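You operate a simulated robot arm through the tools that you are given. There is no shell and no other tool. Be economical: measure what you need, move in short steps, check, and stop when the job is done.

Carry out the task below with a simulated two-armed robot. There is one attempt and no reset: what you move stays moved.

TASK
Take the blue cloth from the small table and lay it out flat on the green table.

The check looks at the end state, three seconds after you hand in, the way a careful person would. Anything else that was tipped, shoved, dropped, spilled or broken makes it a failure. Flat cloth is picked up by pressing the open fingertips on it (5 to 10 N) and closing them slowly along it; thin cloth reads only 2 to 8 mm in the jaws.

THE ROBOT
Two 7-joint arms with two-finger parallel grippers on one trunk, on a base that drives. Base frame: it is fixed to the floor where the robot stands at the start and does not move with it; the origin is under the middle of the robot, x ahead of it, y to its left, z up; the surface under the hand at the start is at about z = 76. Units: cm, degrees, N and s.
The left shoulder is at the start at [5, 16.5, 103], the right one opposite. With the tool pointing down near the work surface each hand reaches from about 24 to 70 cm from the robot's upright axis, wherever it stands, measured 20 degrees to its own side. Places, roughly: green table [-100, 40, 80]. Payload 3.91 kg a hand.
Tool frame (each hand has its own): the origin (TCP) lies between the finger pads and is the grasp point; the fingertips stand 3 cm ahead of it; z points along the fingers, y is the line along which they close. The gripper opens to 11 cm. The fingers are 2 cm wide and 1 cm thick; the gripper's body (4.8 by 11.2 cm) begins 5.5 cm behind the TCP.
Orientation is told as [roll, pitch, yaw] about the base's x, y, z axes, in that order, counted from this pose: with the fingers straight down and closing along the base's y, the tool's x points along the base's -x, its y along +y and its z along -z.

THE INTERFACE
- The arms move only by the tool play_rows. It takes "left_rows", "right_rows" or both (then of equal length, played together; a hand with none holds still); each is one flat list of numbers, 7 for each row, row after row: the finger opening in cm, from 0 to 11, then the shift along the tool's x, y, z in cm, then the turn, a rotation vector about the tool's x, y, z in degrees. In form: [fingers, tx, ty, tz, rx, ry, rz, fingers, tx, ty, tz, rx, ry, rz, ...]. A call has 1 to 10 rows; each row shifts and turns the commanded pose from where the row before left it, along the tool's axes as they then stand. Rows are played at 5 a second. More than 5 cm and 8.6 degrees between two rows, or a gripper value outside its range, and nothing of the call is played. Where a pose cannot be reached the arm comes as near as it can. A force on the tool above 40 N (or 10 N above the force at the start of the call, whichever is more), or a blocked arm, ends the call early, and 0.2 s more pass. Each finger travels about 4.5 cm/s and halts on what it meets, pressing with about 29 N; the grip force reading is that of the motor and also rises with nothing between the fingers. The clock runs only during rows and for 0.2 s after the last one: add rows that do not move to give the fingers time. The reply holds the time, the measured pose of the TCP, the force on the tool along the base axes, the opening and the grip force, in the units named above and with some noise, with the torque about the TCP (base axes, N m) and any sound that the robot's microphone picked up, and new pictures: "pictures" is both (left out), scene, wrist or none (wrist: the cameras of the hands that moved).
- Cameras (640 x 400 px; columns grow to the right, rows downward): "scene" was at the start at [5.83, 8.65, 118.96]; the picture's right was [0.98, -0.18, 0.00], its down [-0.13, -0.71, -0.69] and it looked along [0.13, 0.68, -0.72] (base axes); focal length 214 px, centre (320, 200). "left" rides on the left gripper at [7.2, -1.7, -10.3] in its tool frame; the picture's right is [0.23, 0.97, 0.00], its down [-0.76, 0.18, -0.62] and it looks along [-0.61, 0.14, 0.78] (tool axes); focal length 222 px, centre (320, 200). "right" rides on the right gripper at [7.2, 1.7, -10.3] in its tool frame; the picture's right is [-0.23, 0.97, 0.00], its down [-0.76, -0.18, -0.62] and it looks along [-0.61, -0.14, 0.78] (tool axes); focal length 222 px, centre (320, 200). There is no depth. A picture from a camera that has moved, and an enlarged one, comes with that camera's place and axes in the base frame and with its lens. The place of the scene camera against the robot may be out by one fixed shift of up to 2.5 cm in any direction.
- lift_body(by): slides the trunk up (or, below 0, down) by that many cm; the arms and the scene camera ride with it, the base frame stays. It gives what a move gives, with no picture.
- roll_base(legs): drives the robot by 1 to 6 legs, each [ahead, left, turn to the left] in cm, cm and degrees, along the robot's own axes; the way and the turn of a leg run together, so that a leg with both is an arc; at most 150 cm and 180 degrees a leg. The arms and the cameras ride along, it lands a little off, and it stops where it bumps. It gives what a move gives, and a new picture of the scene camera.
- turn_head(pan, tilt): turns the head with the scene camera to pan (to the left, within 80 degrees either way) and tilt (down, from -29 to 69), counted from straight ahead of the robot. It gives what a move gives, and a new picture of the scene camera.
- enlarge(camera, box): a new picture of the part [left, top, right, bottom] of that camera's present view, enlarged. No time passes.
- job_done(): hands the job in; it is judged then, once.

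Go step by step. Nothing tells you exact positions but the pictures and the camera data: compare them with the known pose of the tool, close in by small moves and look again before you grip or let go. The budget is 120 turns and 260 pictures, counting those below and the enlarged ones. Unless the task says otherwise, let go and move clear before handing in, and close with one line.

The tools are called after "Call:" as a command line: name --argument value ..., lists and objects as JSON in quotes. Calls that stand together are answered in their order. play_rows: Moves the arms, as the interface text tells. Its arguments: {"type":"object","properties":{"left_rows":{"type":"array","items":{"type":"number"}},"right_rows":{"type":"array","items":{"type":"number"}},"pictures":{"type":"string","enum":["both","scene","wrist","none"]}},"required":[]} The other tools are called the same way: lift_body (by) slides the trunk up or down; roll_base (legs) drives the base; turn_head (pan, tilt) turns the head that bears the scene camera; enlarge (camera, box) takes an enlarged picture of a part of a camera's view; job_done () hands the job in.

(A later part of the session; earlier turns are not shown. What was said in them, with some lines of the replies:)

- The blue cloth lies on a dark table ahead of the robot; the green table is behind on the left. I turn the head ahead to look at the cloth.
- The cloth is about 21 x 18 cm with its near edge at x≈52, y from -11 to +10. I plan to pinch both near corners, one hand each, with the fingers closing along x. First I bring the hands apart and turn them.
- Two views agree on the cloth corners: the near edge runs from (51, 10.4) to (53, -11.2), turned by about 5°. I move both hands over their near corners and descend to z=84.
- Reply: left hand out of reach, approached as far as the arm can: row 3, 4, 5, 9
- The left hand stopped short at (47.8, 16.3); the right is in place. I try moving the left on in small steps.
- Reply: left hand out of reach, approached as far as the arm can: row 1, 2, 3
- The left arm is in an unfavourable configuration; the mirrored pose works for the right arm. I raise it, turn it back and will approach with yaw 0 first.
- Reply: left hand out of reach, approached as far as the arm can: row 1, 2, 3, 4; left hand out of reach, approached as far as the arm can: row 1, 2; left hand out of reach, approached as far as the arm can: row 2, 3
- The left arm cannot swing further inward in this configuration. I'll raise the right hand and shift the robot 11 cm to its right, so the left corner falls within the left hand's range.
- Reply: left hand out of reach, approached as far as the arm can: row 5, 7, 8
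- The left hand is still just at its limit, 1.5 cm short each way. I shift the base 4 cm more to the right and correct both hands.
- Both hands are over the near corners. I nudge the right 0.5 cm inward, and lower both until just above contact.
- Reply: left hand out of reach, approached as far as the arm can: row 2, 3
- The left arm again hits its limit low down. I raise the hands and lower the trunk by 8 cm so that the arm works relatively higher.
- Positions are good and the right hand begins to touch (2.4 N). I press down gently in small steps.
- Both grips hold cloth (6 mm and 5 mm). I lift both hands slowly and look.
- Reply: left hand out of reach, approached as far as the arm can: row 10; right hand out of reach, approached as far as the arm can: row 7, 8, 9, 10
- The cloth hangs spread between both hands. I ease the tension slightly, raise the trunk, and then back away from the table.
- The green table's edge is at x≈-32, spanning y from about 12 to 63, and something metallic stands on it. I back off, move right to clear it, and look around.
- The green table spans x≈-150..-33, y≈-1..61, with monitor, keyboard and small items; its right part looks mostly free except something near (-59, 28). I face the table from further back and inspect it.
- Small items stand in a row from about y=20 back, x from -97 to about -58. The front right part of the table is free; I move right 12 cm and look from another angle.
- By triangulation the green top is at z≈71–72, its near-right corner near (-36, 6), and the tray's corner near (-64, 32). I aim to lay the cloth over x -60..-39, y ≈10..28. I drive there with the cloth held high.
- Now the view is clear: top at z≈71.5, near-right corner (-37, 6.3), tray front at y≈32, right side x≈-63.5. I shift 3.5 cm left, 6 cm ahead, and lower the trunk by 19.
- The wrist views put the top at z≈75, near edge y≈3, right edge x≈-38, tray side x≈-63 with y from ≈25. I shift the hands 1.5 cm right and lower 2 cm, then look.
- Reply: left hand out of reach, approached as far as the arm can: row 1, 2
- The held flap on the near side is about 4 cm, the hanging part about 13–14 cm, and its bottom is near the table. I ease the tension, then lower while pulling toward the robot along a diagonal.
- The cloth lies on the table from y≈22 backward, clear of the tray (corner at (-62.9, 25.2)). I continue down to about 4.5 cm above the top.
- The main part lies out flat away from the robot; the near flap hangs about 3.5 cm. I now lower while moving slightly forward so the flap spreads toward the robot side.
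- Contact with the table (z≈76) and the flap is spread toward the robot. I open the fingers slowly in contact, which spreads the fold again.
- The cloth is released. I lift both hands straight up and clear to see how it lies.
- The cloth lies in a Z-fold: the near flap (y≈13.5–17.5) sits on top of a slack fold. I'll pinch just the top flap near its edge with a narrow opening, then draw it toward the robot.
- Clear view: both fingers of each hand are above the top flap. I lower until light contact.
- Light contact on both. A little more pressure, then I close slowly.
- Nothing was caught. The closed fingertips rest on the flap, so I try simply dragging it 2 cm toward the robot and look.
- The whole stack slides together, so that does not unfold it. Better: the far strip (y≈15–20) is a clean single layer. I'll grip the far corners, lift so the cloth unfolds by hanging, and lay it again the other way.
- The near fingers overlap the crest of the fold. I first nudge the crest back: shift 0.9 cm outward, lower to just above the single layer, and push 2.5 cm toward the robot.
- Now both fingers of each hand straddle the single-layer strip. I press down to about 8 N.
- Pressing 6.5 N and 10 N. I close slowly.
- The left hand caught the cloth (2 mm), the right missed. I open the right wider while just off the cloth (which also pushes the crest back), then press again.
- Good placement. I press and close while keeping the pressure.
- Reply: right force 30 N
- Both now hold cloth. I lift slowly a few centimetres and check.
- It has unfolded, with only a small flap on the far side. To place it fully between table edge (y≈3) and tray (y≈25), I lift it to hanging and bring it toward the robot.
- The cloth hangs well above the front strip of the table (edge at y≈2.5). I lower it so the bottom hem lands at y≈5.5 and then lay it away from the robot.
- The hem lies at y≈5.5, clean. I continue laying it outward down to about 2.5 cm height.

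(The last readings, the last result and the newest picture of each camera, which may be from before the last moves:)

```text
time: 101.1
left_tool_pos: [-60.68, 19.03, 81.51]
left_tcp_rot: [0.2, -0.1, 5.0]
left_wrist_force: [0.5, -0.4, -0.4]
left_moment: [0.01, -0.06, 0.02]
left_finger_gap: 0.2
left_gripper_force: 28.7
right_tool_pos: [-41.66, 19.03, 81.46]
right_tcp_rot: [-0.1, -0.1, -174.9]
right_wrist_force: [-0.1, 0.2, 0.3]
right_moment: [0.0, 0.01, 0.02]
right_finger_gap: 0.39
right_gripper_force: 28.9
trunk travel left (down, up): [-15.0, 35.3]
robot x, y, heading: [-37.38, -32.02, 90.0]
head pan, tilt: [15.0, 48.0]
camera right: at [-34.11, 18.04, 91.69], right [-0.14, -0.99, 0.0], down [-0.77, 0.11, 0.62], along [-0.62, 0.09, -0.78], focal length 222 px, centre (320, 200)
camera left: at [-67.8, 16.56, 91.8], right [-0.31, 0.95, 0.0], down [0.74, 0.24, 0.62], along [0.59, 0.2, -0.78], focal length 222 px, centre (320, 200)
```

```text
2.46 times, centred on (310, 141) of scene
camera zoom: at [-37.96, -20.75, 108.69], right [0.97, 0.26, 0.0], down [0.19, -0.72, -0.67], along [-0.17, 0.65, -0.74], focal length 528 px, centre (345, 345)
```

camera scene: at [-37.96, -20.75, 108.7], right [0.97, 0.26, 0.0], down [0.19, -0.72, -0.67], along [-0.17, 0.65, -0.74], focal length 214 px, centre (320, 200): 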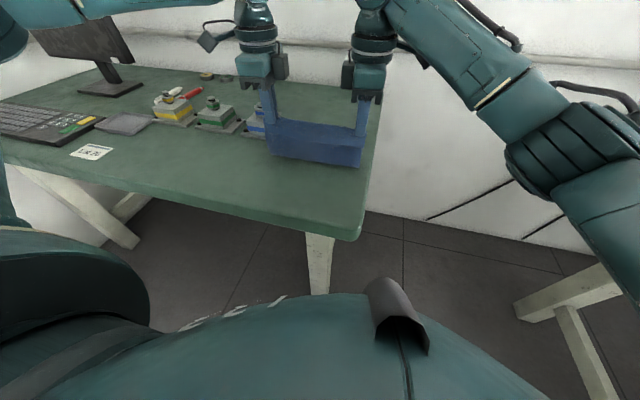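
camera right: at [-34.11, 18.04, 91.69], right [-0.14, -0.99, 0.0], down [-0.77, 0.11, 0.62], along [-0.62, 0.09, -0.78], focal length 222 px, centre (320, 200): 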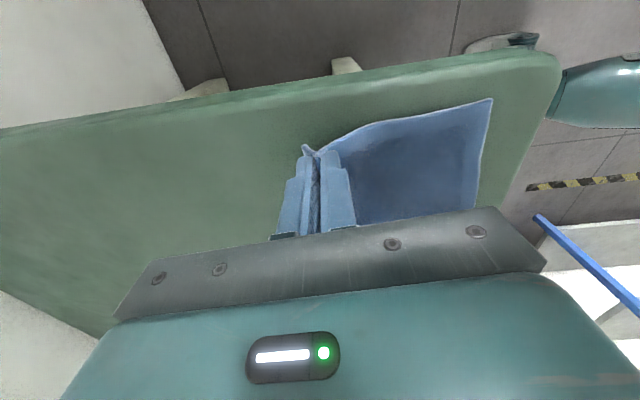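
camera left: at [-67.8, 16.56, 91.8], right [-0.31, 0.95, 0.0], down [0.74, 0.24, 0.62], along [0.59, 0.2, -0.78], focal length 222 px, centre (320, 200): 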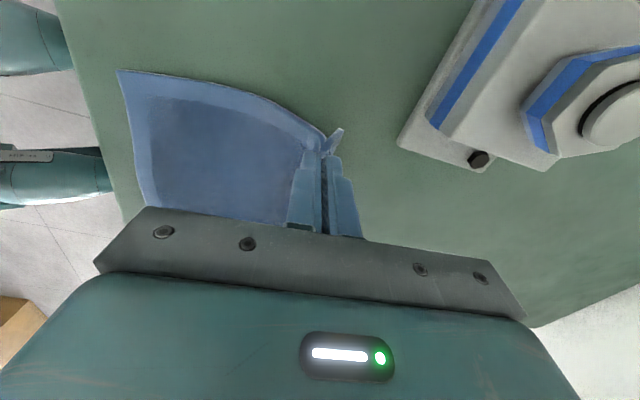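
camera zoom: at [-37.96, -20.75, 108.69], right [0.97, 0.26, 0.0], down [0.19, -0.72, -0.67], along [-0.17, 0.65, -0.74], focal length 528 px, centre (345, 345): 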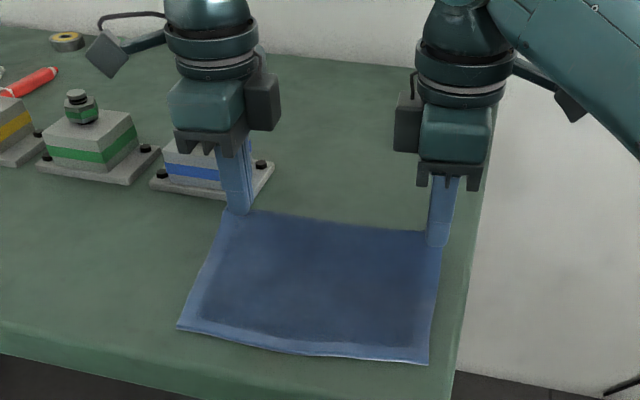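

Nearly flat, with only a ~1 cm flap pointing outward on the far side. I lower the rest of the way with a small outward motion to stay taut.

Call:
play_rows --left_rows '[0, -0.05, 0.6, 0.8, 0, 0, 0, 0, -0.04, 0.5, 0.8, 0, 0, 0, 0, -0.02, 0.2, 0.6, 0, 0, 0, 0, 0, 0, 0.3, 0, 0, 0, 0, 0, 0, 0, 0, 0, 0]' --right_rows '[0, 0.05, -0.6, 0.8, 0, 0, 0, 0, 0.04, -0.5, 0.8, 0, 0, 0, 0, 0.02, -0.2, 0.6, 0, 0, 0, 0, 0, 0, 0.3, 0, 0, 0, 0, 0, 0, 0, 0, 0, 0]' --pictures "none"

Call:
enlarge --camera "left" --box '[120, 60, 440, 260]'

Call:
enlarge --camera "right" --box '[220, 60, 540, 260]'

```text
time: 102.3
left_tool_pos: [-60.71, 20.37, 79.04]
left_tcp_rot: [0.2, -0.1, 5.0]
left_wrist_force: [-0.1, 0.1, 0.1]
left_moment: [-0.01, -0.03, 0.03]
left_finger_gap: 0.19
left_gripper_force: 29.1
right_tool_pos: [-41.59, 20.21, 79.05]
right_tcp_rot: [-0.1, 0.0, -175.0]
right_wrist_force: [-0.3, 0.3, 0.7]
right_moment: [0.01, 0.0, 0.01]
right_finger_gap: 0.38
right_gripper_force: 28.5
trunk travel left (down, up): [-15.0, 35.3]
robot x, y, heading: [-37.29, -32.06, 89.7]
head pan, tilt: [15.0, 48.0]
```

```text
2.00 times, centred on (280, 160) of left
camera zoom: at [-67.82, 17.92, 89.39], right [-0.31, 0.95, 0.0], down [0.74, 0.24, 0.62], along [0.59, 0.2, -0.78], focal length 444 px, centre (400, 280)
```

zoom: 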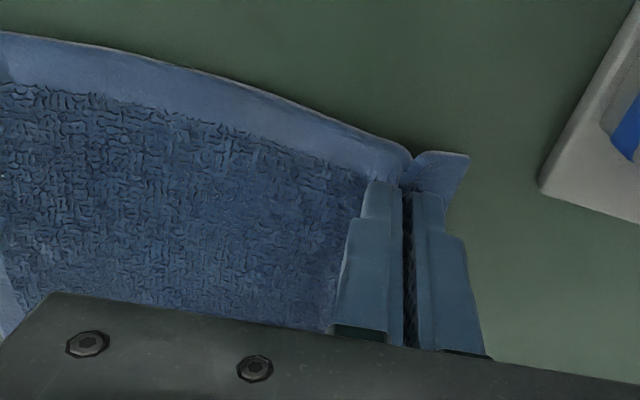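

```text
2.00 times, centred on (380, 160) of right
camera zoom: at [-34.11, 19.23, 89.18], right [-0.14, -0.99, 0.0], down [-0.77, 0.11, 0.62], along [-0.62, 0.09, -0.78], focal length 444 px, centre (200, 280)
```

zoom: 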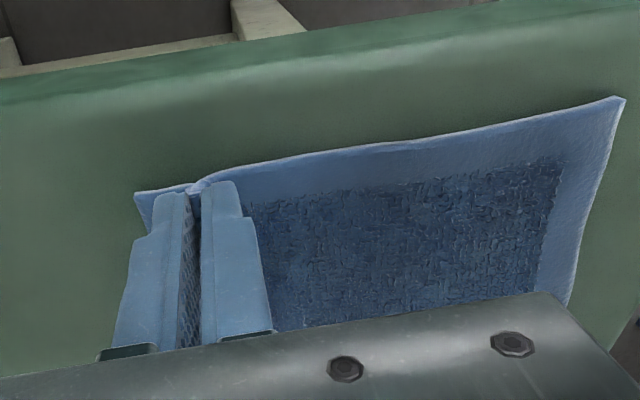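

Excellent: flaps point outward on both sides. I lower the last 0.4 cm and open slowly in contact.

Call:
play_rows --left_rows '[0, 0, 0, 0.25, 0, 0, 0, 0, 0, 0, 0.2, 0, 0, 0, 0.5, 0, 0, 0, 0, 0, 0, 0.9, 0, 0, 0, 0, 0, 0, 1.3, 0, 0, 0, 0, 0, 0, 1.7, 0, 0, 0, 0, 0, 0, 2.1, 0, 0, 0, 0, 0, 0, 2.5, 0, 0, 0, 0, 0, 0, 2.5, 0, 0, 0, 0, 0, 0]' --right_rows '[0, 0, 0, 0.25, 0, 0, 0, 0, 0, 0, 0.2, 0, 0, 0, 0.5, 0, 0, 0, 0, 0, 0, 0.9, 0, 0, 0, 0, 0, 0, 1.3, 0, 0, 0, 0, 0, 0, 1.7, 0, 0, 0, 0, 0, 0, 2.1, 0, 0, 0, 0, 0, 0, 2.5, 0, 0, 0, 0, 0, 0, 2.5, 0, 0, 0, 0, 0, 0]' --pictures "none"

Call:
play_rows --left_rows '[2.5, 0, 0, -0.5, 0, 0, 0, 2.5, 0, 0, -1, 0, 0, 0, 2.5, 0, 0, -3, 0, 0, 0, 2.5, 0, 0, -4, 0, 0, 0, 2.5, 0, 0, -4, 0, 0, 0]' --right_rows '[2.5, 0, 0, -0.5, 0, 0, 0, 2.5, 0, 0, -1, 0, 0, 0, 2.5, 0, 0, -3, 0, 0, 0, 2.5, 0, 0, -4, 0, 0, 0, 2.5, 0, 0, -4, 0, 0, 0]' --pictures "wrist"

Call:
enlarge --camera "scene" --box '[180, 60, 440, 222]'

```text
time: 104.3
left_tool_pos: [-60.6, 20.39, 78.62]
left_tcp_rot: [0.1, -0.1, 5.0]
left_wrist_force: [0.3, -0.1, -0.2]
left_moment: [0.0, 0.05, 0.04]
left_finger_gap: 2.48
left_gripper_force: 0.0
right_tool_pos: [-41.46, 20.31, 78.61]
right_tcp_rot: [0.0, 0.0, -174.9]
right_wrist_force: [-0.2, 0.3, 0.3]
right_moment: [-0.03, -0.03, -0.03]
right_finger_gap: 2.48
right_gripper_force: 0.2
trunk travel left (down, up): [-15.0, 35.3]
robot x, y, heading: [-37.12, -32.1, 90.1]
head pan, tilt: [15.0, 48.0]
```

```text
time: 105.5
left_tool_pos: [-60.79, 20.48, 91.1]
left_tcp_rot: [0.1, 0.0, 5.1]
left_wrist_force: [1.0, -0.7, -0.3]
left_moment: [0.02, -0.01, 0.01]
left_finger_gap: 2.52
left_gripper_force: 0.0
right_tool_pos: [-41.64, 20.26, 90.99]
right_tcp_rot: [-0.1, 0.0, -175.0]
right_wrist_force: [0.1, -0.4, 0.1]
right_moment: [-0.05, 0.02, 0.02]
right_finger_gap: 2.51
right_gripper_force: 0.0
trunk travel left (down, up): [-15.0, 35.3]
robot x, y, heading: [-37.44, -32.12, 90.0]
head pan, tilt: [15.0, 48.0]
camera right: at [-34.2, 19.11, 101.2], right [-0.14, -0.99, 0.0], down [-0.77, 0.11, 0.62], along [-0.62, 0.09, -0.78], focal length 222 px, centre (320, 200)
camera left: at [-67.91, 17.94, 101.43], right [-0.31, 0.95, 0.0], down [0.74, 0.24, 0.62], along [0.59, 0.2, -0.78], focal length 222 px, centre (320, 200)
```

right: 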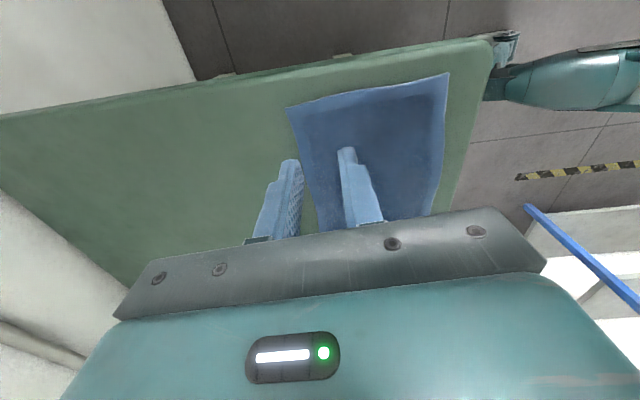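
left: 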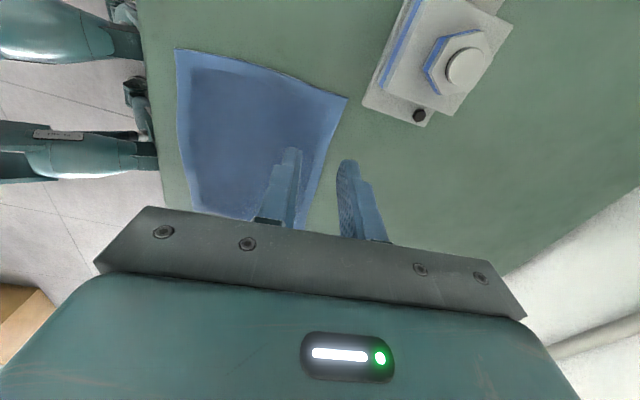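

```text
2.46 times, centred on (310, 141) of scene
camera zoom: at [-37.96, -20.77, 108.69], right [0.97, 0.26, 0.0], down [0.19, -0.72, -0.67], along [-0.17, 0.65, -0.74], focal length 528 px, centre (345, 345)
```

zoom: 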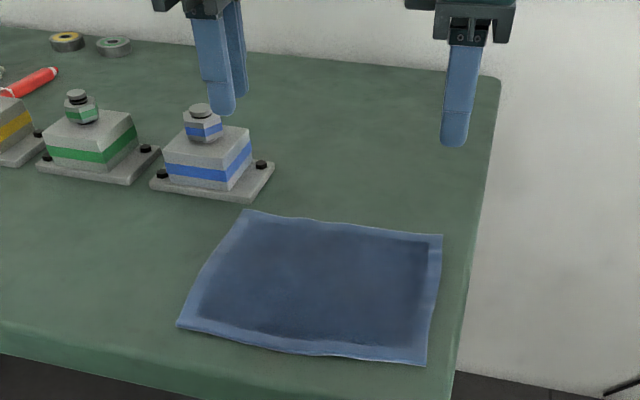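

The cloth lies flat on the green table, clear of the tray and edges. I raise the hands and back off a little, then take a final look.

Call:
lift_body --by 8

Call:
roll_base --legs '[[-12, 0, 0]]'

Call:
enlarge --camera "scene" --box '[150, 40, 450, 228]'

```text
time: 106.7
left_tool_pos: [-60.72, 20.43, 98.99]
left_tcp_rot: [0.2, -0.1, 5.0]
left_wrist_force: [0.0, -0.1, -0.2]
left_moment: [-0.02, 0.01, -0.02]
left_finger_gap: 2.49
left_gripper_force: 0.0
right_tool_pos: [-41.64, 20.21, 98.91]
right_tcp_rot: [-0.1, 0.0, -175.0]
right_wrist_force: [0.8, -0.5, 0.4]
right_moment: [-0.03, 0.05, -0.01]
right_finger_gap: 2.5
right_gripper_force: 0.0
trunk travel left (down, up): [-23.0, 27.3]
robot x, y, heading: [-37.44, -32.17, 90.0]
head pan, tilt: [15.0, 48.0]
```

```text
time: 107.9
left_tool_pos: [-60.78, 8.32, 99.0]
left_tcp_rot: [0.3, 0.0, 5.0]
left_wrist_force: [0.3, 0.1, 0.1]
left_moment: [0.0, 0.01, -0.03]
left_finger_gap: 2.47
left_gripper_force: 0.0
right_tool_pos: [-41.61, 8.05, 98.89]
right_tcp_rot: [-0.2, 0.0, -175.0]
right_wrist_force: [0.4, 0.4, 0.2]
right_moment: [0.02, 0.0, 0.02]
right_finger_gap: 2.5
right_gripper_force: 0.1
trunk travel left (down, up): [-23.0, 27.3]
robot x, y, heading: [-37.13, -44.17, 89.8]
head pan, tilt: [15.0, 48.0]
camera scene: at [-37.95, -32.93, 116.7], right [0.97, 0.26, 0.0], down [0.19, -0.72, -0.67], along [-0.17, 0.65, -0.74], focal length 214 px, centre (320, 200)
```

scene: 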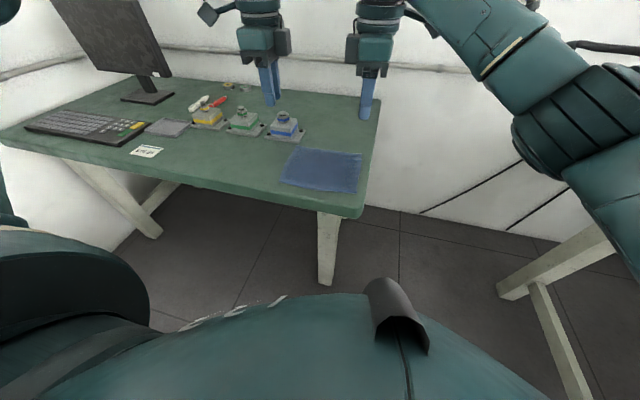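

```text
2.13 times, centred on (300, 134) of scene
camera zoom: at [-37.95, -32.93, 116.7], right [0.97, 0.26, 0.0], down [0.19, -0.72, -0.67], along [-0.17, 0.65, -0.74], focal length 456 px, centre (363, 340)
```

zoom: 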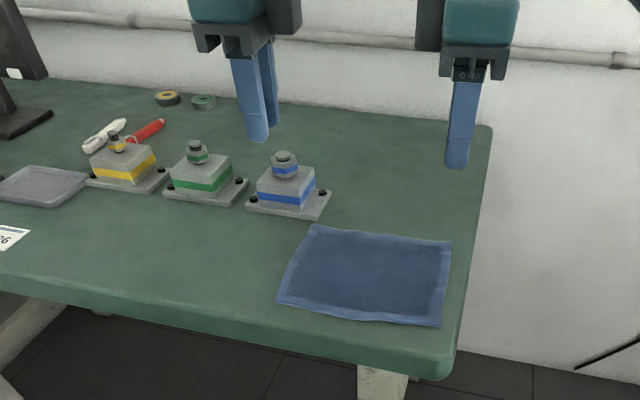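

The cloth lies flat and unfolded on the green table, nothing else was disturbed, and the hands are clear. I hand in.

Call:
job_done

```text
The job is handed in.
```

The blue cloth is lying flat and unfolded on the front right of the green table, the hands are clear, and the final pictures show nothing else disturbed. It took two tries to lay it: the first left a fold, so I picked it up again by the far corners and laid it a second time.
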